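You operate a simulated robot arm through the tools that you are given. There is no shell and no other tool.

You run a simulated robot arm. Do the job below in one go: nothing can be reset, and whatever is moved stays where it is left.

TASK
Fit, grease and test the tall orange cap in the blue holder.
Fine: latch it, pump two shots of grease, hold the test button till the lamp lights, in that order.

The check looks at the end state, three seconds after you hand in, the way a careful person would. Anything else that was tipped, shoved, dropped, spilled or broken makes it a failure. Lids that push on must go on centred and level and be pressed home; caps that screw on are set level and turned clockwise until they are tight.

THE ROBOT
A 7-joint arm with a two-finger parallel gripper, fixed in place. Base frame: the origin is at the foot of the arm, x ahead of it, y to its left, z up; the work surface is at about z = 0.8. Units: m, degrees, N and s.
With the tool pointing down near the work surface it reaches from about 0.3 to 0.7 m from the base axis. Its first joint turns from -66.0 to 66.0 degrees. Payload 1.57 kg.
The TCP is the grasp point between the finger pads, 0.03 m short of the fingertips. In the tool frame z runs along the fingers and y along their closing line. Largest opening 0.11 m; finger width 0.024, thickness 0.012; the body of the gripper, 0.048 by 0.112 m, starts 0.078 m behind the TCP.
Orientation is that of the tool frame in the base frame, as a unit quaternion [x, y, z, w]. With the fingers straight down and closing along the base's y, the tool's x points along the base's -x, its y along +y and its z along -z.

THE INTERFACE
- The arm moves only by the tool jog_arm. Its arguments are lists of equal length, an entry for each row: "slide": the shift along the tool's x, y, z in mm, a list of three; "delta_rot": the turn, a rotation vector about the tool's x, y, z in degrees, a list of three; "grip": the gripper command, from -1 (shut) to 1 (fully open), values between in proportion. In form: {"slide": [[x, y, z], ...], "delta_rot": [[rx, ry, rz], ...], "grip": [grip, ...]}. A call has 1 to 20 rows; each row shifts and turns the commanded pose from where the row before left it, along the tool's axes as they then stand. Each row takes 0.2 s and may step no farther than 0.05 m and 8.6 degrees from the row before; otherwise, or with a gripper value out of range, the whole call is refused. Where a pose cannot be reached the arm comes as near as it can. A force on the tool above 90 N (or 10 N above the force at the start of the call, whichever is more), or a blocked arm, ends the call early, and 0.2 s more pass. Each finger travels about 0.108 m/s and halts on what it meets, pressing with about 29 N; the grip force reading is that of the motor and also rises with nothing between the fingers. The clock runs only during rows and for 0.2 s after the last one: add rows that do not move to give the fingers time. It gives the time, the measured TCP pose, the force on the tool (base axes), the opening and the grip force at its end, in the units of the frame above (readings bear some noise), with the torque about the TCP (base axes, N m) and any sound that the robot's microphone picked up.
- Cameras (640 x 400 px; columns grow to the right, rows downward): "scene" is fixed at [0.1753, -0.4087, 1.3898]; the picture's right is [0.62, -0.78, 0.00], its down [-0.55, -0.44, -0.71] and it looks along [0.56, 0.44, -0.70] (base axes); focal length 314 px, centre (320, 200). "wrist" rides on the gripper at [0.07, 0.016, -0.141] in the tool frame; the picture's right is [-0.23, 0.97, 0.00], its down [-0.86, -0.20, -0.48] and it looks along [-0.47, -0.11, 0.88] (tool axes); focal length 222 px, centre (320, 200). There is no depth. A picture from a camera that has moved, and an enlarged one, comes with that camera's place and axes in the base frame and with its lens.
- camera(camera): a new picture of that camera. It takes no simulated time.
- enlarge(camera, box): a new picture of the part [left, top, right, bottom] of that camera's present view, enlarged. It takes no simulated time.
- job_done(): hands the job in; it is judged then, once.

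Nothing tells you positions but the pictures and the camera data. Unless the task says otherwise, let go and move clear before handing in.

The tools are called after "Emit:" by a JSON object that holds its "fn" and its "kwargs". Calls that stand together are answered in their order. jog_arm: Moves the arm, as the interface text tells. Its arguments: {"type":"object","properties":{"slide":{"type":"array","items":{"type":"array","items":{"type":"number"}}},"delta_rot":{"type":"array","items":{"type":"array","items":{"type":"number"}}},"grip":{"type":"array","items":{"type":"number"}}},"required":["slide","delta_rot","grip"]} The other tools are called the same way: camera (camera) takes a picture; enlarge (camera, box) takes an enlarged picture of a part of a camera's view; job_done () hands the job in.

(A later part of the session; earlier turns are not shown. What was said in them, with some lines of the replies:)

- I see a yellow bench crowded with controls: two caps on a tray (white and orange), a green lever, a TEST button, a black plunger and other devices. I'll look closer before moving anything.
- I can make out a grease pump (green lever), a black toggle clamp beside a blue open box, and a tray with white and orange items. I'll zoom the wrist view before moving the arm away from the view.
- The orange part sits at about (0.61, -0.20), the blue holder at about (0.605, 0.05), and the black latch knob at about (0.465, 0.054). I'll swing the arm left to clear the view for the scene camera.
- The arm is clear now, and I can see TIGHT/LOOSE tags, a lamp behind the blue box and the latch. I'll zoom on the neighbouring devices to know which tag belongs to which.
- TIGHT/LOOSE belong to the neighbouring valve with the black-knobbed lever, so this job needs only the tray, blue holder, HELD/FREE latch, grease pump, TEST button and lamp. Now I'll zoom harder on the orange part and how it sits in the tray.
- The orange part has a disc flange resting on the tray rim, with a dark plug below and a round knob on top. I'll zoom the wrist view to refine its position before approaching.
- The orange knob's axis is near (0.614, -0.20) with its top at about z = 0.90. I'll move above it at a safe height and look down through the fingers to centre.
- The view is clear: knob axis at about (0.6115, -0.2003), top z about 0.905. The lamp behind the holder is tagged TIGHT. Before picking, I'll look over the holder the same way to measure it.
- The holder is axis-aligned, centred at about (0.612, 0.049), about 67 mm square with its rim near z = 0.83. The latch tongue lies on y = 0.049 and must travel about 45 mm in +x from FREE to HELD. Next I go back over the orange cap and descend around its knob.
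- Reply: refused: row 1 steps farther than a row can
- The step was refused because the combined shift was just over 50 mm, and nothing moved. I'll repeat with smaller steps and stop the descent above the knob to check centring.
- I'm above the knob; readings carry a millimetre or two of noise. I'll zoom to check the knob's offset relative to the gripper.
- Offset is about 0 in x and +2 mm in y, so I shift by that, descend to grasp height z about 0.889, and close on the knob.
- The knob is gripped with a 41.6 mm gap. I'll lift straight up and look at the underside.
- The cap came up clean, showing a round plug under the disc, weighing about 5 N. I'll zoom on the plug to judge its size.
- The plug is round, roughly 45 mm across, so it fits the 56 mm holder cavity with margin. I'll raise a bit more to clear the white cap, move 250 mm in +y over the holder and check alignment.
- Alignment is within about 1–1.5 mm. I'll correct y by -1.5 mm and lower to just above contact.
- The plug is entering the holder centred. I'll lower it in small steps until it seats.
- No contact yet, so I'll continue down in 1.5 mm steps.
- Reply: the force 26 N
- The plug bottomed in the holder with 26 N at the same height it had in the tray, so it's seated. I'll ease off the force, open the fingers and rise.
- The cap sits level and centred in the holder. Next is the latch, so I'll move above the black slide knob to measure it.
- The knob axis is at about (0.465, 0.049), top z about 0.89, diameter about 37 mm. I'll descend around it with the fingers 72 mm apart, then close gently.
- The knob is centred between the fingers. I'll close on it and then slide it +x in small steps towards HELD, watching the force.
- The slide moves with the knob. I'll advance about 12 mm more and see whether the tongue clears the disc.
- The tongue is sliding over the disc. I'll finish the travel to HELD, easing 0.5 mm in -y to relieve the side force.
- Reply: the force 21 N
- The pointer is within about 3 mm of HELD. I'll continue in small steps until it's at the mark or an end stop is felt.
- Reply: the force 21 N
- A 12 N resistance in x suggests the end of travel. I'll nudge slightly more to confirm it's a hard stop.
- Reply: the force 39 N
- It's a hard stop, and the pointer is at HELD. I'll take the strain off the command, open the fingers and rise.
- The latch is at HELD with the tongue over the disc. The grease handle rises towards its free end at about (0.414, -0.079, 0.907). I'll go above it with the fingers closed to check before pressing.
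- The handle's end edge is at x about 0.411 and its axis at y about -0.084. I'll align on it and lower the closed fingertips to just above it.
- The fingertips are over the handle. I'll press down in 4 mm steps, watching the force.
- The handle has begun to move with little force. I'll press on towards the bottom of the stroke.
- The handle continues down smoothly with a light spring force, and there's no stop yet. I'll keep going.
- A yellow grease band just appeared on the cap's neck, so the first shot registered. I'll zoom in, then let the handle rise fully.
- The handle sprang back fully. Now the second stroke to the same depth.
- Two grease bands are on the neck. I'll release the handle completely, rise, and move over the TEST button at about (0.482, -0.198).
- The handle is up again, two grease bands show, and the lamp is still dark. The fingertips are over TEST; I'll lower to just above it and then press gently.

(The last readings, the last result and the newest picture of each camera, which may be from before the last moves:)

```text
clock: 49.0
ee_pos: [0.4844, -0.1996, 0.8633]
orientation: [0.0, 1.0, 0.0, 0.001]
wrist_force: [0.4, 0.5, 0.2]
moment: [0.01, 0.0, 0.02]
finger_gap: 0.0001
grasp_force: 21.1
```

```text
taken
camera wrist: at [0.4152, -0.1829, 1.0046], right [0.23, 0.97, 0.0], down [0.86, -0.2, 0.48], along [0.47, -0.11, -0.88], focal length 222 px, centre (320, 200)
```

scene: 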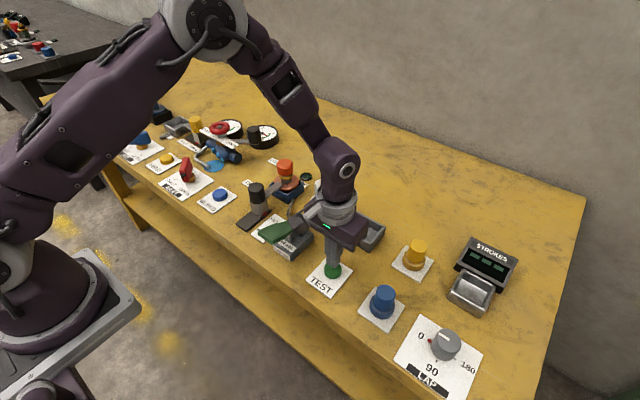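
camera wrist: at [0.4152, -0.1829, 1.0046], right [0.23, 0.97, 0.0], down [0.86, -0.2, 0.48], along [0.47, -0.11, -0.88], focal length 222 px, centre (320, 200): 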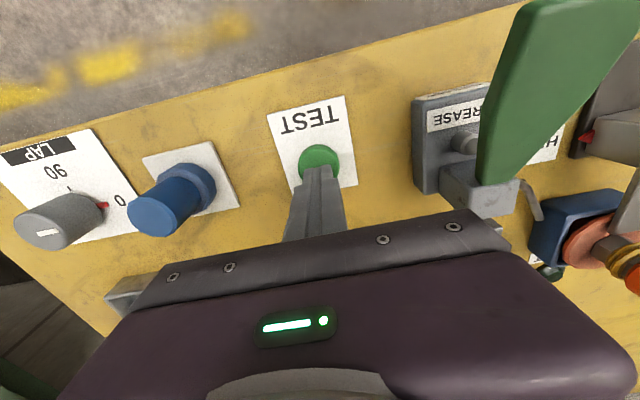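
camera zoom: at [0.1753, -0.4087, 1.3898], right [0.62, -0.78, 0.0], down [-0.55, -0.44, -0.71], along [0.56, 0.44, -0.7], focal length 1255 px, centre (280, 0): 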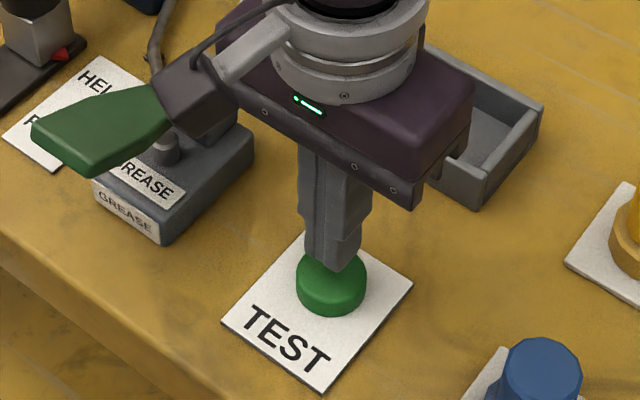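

The lamp stays visible to the scene camera. I'll press the button in 2 mm steps.

Emit:
{"fn": "jog_arm", "kwargs": {"slide": [[0, 0, 3], [0, 0, 3], [0, 0, 3], [0, 0, 0]], "delta_rot": [[0, 0, 0], [0, 0, 0], [0, 0, 0], [0, 0, 0]], "grip": [-1, -1, -1, -1]}}

Emit:
{"fn": "enlarge", "kwargs": {"camera": "scene", "box": [260, 150, 380, 300]}}

```text
clock: 50.0
ee_pos: [0.484, -0.1979, 0.8552]
orientation: [0.0, 1.0, 0.0, 0.0]
wrist_force: [-0.1, 0.2, 0.7]
moment: [-0.01, 0.01, 0.01]
finger_gap: 0.0
grasp_force: 21.2
```

```text
2.67 times, centred on (320, 225) of scene
camera zoom: at [0.1753, -0.4087, 1.3898], right [0.62, -0.78, 0.0], down [-0.55, -0.44, -0.71], along [0.56, 0.44, -0.7], focal length 837 px, centre (320, 133)
```

zoom: 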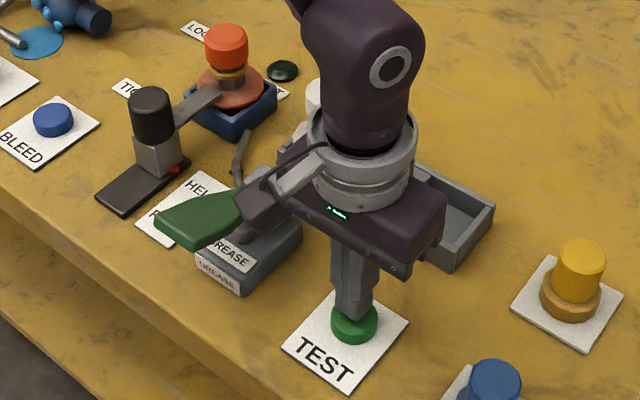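

Emit:
{"fn": "jog_arm", "kwargs": {"slide": [[0, 0, 2], [0, 0, 2], [0, 0, 0]], "delta_rot": [[0, 0, 0], [0, 0, 0], [0, 0, 0]], "grip": [-1, -1, -1]}}

Emit:
{"fn": "enlarge", "kwargs": {"camera": "scene", "box": [260, 150, 380, 300]}}

```text
clock: 50.8
ee_pos: [0.4834, -0.1982, 0.8506]
orientation: [0.001, 1.0, 0.0, 0.0]
wrist_force: [0.5, -0.9, 0.1]
moment: [0.0, 0.03, -0.05]
finger_gap: 0.0
grasp_force: 21.4
```

```text
2.67 times, centred on (320, 225) of scene
camera zoom: at [0.1753, -0.4087, 1.3898], right [0.62, -0.78, 0.0], down [-0.55, -0.44, -0.71], along [0.56, 0.44, -0.7], focal length 837 px, centre (320, 133)
```

zoom: 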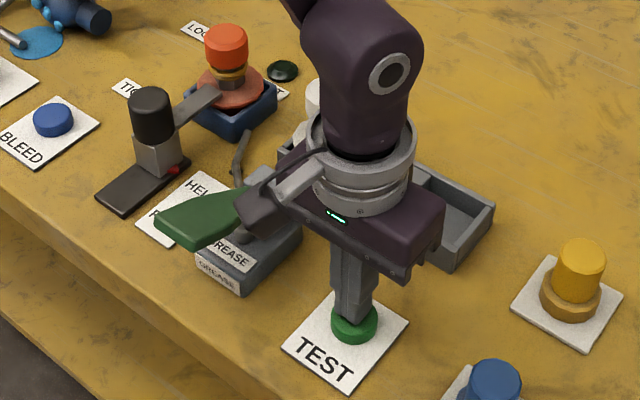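

No contact yet; I'll keep lowering in small steps.

Emit:
{"fn": "jog_arm", "kwargs": {"slide": [[0, 0, 2], [0, 0, 1], [0, 0, 0]], "delta_rot": [[0, 0, 0], [0, 0, 0], [0, 0, 0]], "grip": [-1, -1, -1]}}

Emit:
{"fn": "jog_arm", "kwargs": {"slide": [[0, 0, 1], [0, 0, 1], [0, 0, 0]], "delta_rot": [[0, 0, 0], [0, 0, 0], [0, 0, 0]], "grip": [-1, -1, -1]}}

Emit:
{"fn": "enlarge", "kwargs": {"camera": "scene", "box": [260, 150, 380, 300]}}

```text
clock: 51.6
ee_pos: [0.4835, -0.1988, 0.8477]
orientation: [0.0, 1.0, 0.0, 0.001]
wrist_force: [0.3, -0.9, 0.7]
moment: [0.03, 0.02, 0.02]
finger_gap: 0.0002
grasp_force: 21.4
```

```text
clock: 52.4
ee_pos: [0.4835, -0.1986, 0.8454]
orientation: [0.001, 1.0, 0.0, 0.0]
wrist_force: [-2.0, -0.2, 1.8]
moment: [-0.02, 0.01, 0.01]
finger_gap: 0.0001
grasp_force: 21.9
```

```text
2.67 times, centred on (320, 225) of scene
camera zoom: at [0.1753, -0.4087, 1.3898], right [0.62, -0.78, 0.0], down [-0.55, -0.44, -0.71], along [0.56, 0.44, -0.7], focal length 837 px, centre (320, 133)
```

zoom: 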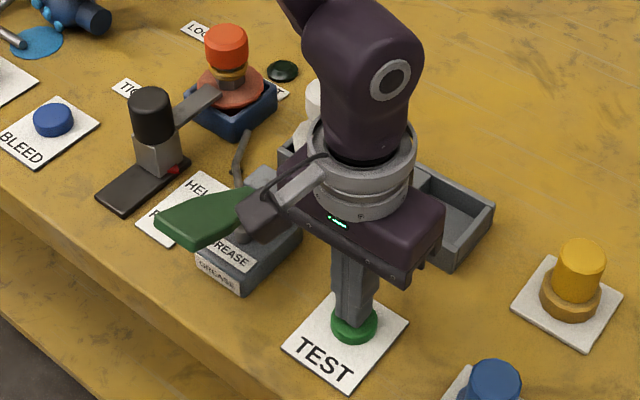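

Contact may be starting at 1.8 N. I'll press a couple more millimetres and hold while watching the lamp.

Emit:
{"fn": "jog_arm", "kwargs": {"slide": [[0, 0, 1], [0, 0, 1], [0, 0, 0], [0, 0, 0], [0, 0, 0]], "delta_rot": [[0, 0, 0], [0, 0, 0], [0, 0, 0], [0, 0, 0], [0, 0, 0]], "grip": [-1, -1, -1, -1, -1]}}

Emit:
{"fn": "enlarge", "kwargs": {"camera": "scene", "box": [260, 150, 380, 300]}}

```text
clock: 53.6
ee_pos: [0.4839, -0.1992, 0.8432]
orientation: [0.001, 1.0, 0.0, 0.0]
wrist_force: [-1.3, -0.9, 2.8]
moment: [-0.01, 0.0, -0.01]
finger_gap: 0.0
grasp_force: 20.8
heard: click
```

```text
2.67 times, centred on (320, 225) of scene
camera zoom: at [0.1753, -0.4087, 1.3898], right [0.62, -0.78, 0.0], down [-0.55, -0.44, -0.71], along [0.56, 0.44, -0.7], focal length 837 px, centre (320, 133)
```

zoom: 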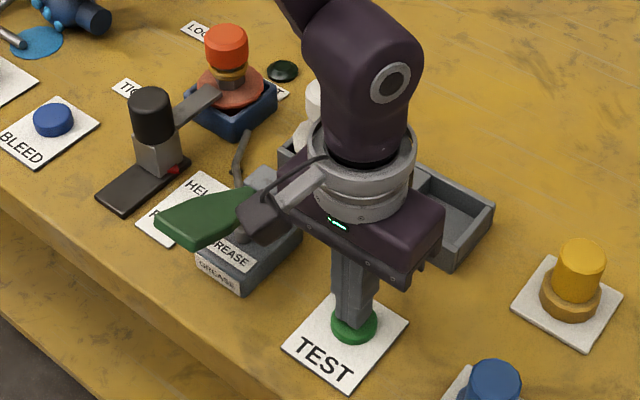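

I heard the click, so the button is made. I'll hold it down and check the lamp repeatedly.

Emit:
{"fn": "jog_arm", "kwargs": {"slide": [[0, 0, 0.5], [0, 0, 0], [0, 0, 0], [0, 0, 0]], "delta_rot": [[0, 0, 0], [0, 0, 0], [0, 0, 0], [0, 0, 0]], "grip": [-1, -1, -1, -1]}}

Emit:
{"fn": "enlarge", "kwargs": {"camera": "scene", "box": [280, 160, 330, 200]}}

Emit:
{"fn": "jog_arm", "kwargs": {"slide": [[0, 0, 0], [0, 0, 0], [0, 0, 0], [0, 0, 0]], "delta_rot": [[0, 0, 0], [0, 0, 0], [0, 0, 0], [0, 0, 0]], "grip": [-1, -1, -1, -1]}}

Emit:
{"fn": "enlarge", "kwargs": {"camera": "scene", "box": [280, 160, 330, 200]}}

```text
clock: 54.6
ee_pos: [0.4828, -0.1987, 0.8425]
orientation: [0.0, 1.0, 0.0, 0.0]
wrist_force: [-0.2, -1.0, 2.5]
moment: [-0.03, 0.0, -0.01]
finger_gap: 0.0
grasp_force: 21.2
```

```text
10.00 times, centred on (305, 180) of scene
camera zoom: at [0.1753, -0.4087, 1.3898], right [0.62, -0.78, 0.0], down [-0.55, -0.44, -0.71], along [0.56, 0.44, -0.7], focal length 3138 px, centre (470, 400)
```

zoom: 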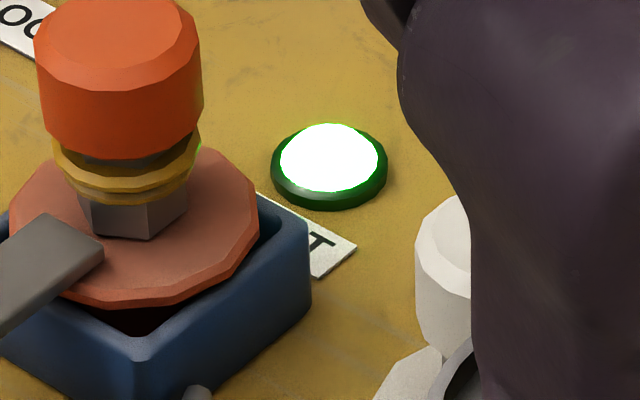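

```text
clock: 55.6
ee_pos: [0.4846, -0.1993, 0.843]
orientation: [0.0, 1.0, 0.0, 0.0]
wrist_force: [0.9, -1.2, 3.1]
moment: [-0.01, -0.03, -0.04]
finger_gap: 0.0
grasp_force: 21.6
```

```text
10.00 times, centred on (305, 180) of scene
camera zoom: at [0.1753, -0.4087, 1.3898], right [0.62, -0.78, 0.0], down [-0.55, -0.44, -0.71], along [0.56, 0.44, -0.7], focal length 3138 px, centre (470, 400)
```

zoom: 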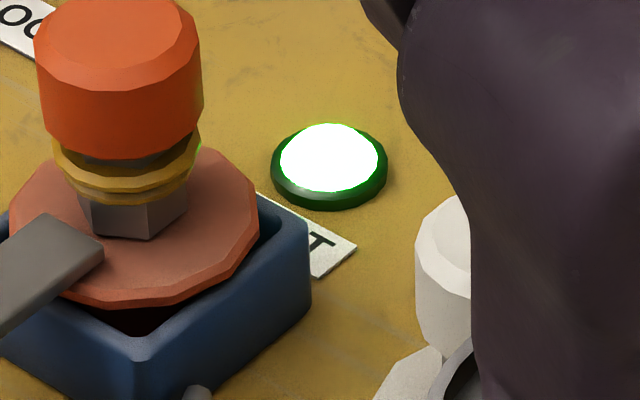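

The lamp is lit bright green. I'll release the button, lift straight up and move clear, then inspect everything.

Emit:
{"fn": "jog_arm", "kwargs": {"slide": [[0, 0, -10], [0, 0, -30], [0, 0, -40], [0, 0, -40], [0, 0, -40], [0, 0, 0]], "delta_rot": [[0, 0, 0], [0, 0, 0], [0, 0, 0], [0, 0, 0], [0, 0, 0], [0, 0, 0]], "grip": [-1, -1, -1, -1, -1, -1]}}

Emit:
{"fn": "jog_arm", "kwargs": {"slide": [[30, -30, -30], [30, -30, -30], [30, -30, -20], [0, -30, 0], [0, 0, 0], [0, 0, 0]], "delta_rot": [[0, 0, 0], [0, 0, 0], [0, 0, 0], [0, 0, 0], [0, 0, 0], [0, 0, 0]], "grip": [-1, -1, -1, -1, -1, -1]}}

Emit:
{"fn": "camera", "kwargs": {"camera": "scene"}}

Emit:
{"fn": "enlarge", "kwargs": {"camera": "scene", "box": [220, 150, 340, 250]}}

Emit:
{"fn": "camera", "kwargs": {"camera": "wrist"}}

```text
clock: 57.0
ee_pos: [0.483, -0.1988, 1.0031]
orientation: [0.0, 1.0, 0.0, 0.0]
wrist_force: [-0.3, -0.5, -0.5]
moment: [0.0, -0.02, -0.02]
finger_gap: 0.0
grasp_force: 21.1
```

```text
refused: row 1 steps farther than a row can; nothing moved
```

```text
taken
```

scene: 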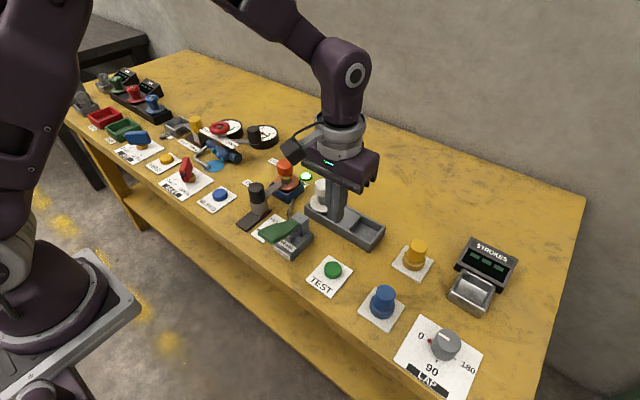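

```text
4.00 times, centred on (280, 200) of scene
camera zoom: at [0.1753, -0.4087, 1.3898], right [0.62, -0.78, 0.0], down [-0.55, -0.44, -0.71], along [0.56, 0.44, -0.7], focal length 1255 px, centre (480, 200)
```

zoom: 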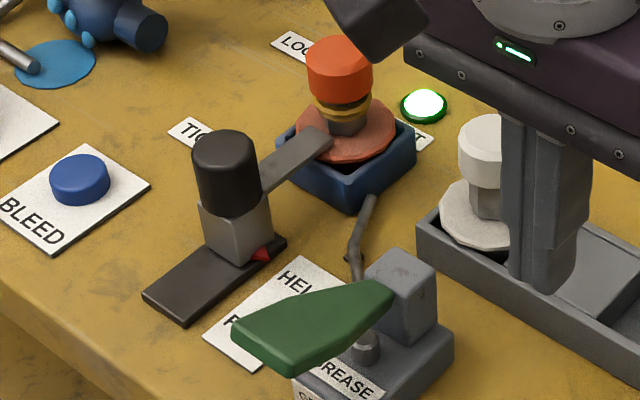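

```text
taken
camera wrist: at [0.4144, -0.1835, 1.1437], right [0.23, 0.97, 0.0], down [0.86, -0.2, 0.48], along [0.47, -0.11, -0.88], focal length 222 px, centre (320, 200)
```

wrist: 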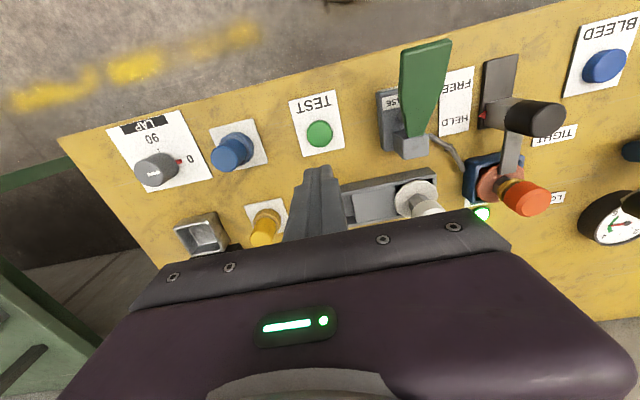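

The lamp stays lit after release and the button is up again. I'll retract upward and back, then do a final check.

Emit:
{"fn": "jog_arm", "kwargs": {"slide": [[0, 0, -40], [0, 0, -40], [30, 0, 0], [30, 0, 0], [0, -40, 0], [0, 0, 0], [0, 0, 0]], "delta_rot": [[0, 0, 0], [0, 0, 0], [0, 0, 0], [0, 0, 0], [0, 0, 0], [0, 0, 0], [0, 0, 0]], "grip": [-1, -1, -1, -1, 0, 0, 0]}}

Emit:
{"fn": "camera", "kwargs": {"camera": "scene"}}

Emit:
{"fn": "enlarge", "kwargs": {"camera": "scene", "box": [220, 150, 340, 250]}}

Emit:
{"fn": "enlarge", "kwargs": {"camera": "scene", "box": [260, 150, 320, 210]}}

```text
clock: 58.6
ee_pos: [0.4235, -0.2386, 1.0825]
orientation: [0.0, 1.0, -0.001, 0.0]
wrist_force: [-0.1, 0.5, 0.4]
moment: [0.02, 0.04, 0.01]
finger_gap: 0.055
grasp_force: 0.2
```

```text
taken
```

scene: 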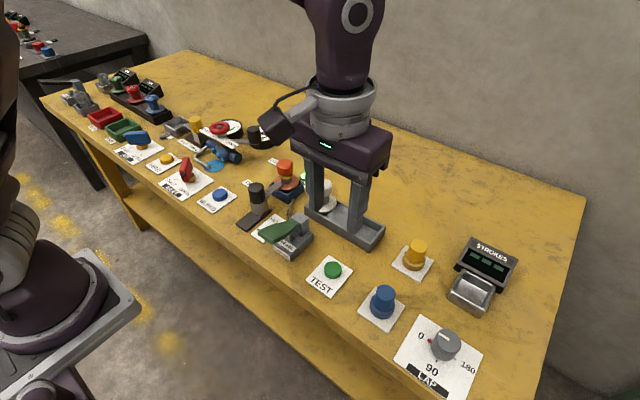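

```text
4.00 times, centred on (280, 200) of scene
camera zoom: at [0.1753, -0.4087, 1.3898], right [0.62, -0.78, 0.0], down [-0.55, -0.44, -0.71], along [0.56, 0.44, -0.7], focal length 1255 px, centre (480, 200)
```

zoom: 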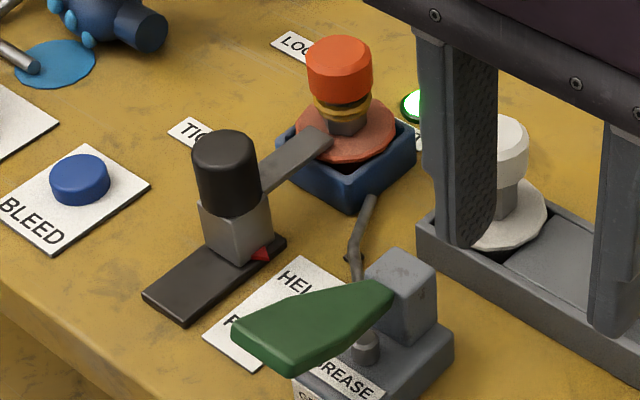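

```text
6.67 times, centred on (290, 180) of scene
camera zoom: at [0.1753, -0.4087, 1.3898], right [0.62, -0.78, 0.0], down [-0.55, -0.44, -0.71], along [0.56, 0.44, -0.7], focal length 2092 px, centre (520, 333)
```

zoom: 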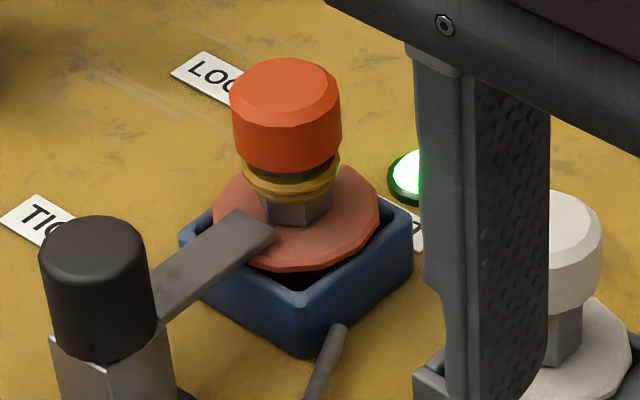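

The orange cap sits level in the blue holder with the latch at HELD, two grease bands on its neck and the TIGHT lamp lit. The button and pump handle are released, nothing else was disturbed, and the arm is clear, so I'm handing in.

Emit:
{"fn": "job_done", "kwargs": {}}

```text
The job is handed in.
```

The orange cap is fitted in the blue holder, latched, greased and tested, in the order you gave, and I've handed the job in. I haven't seen the check's verdict.

- **Fit:** the cap went in centred and level, and bottomed in the holder under about 26 N.
- **Latch:** I slid the black knob from FREE to its hard stop. The pointer is at HELD and the tongue lies over the cap's disc.
- **Grease:** I pumped two strokes and let the handle spring back fully after each. Two yellow bands show on the cap's neck.
- **Test:** I held the TEST button past its click until the TIGHT lamp lit. The lamp stayed lit after I released the button.

In the last pictures nothing else looked moved or tipped, and the arm is clear of the bench with the fingers empty.
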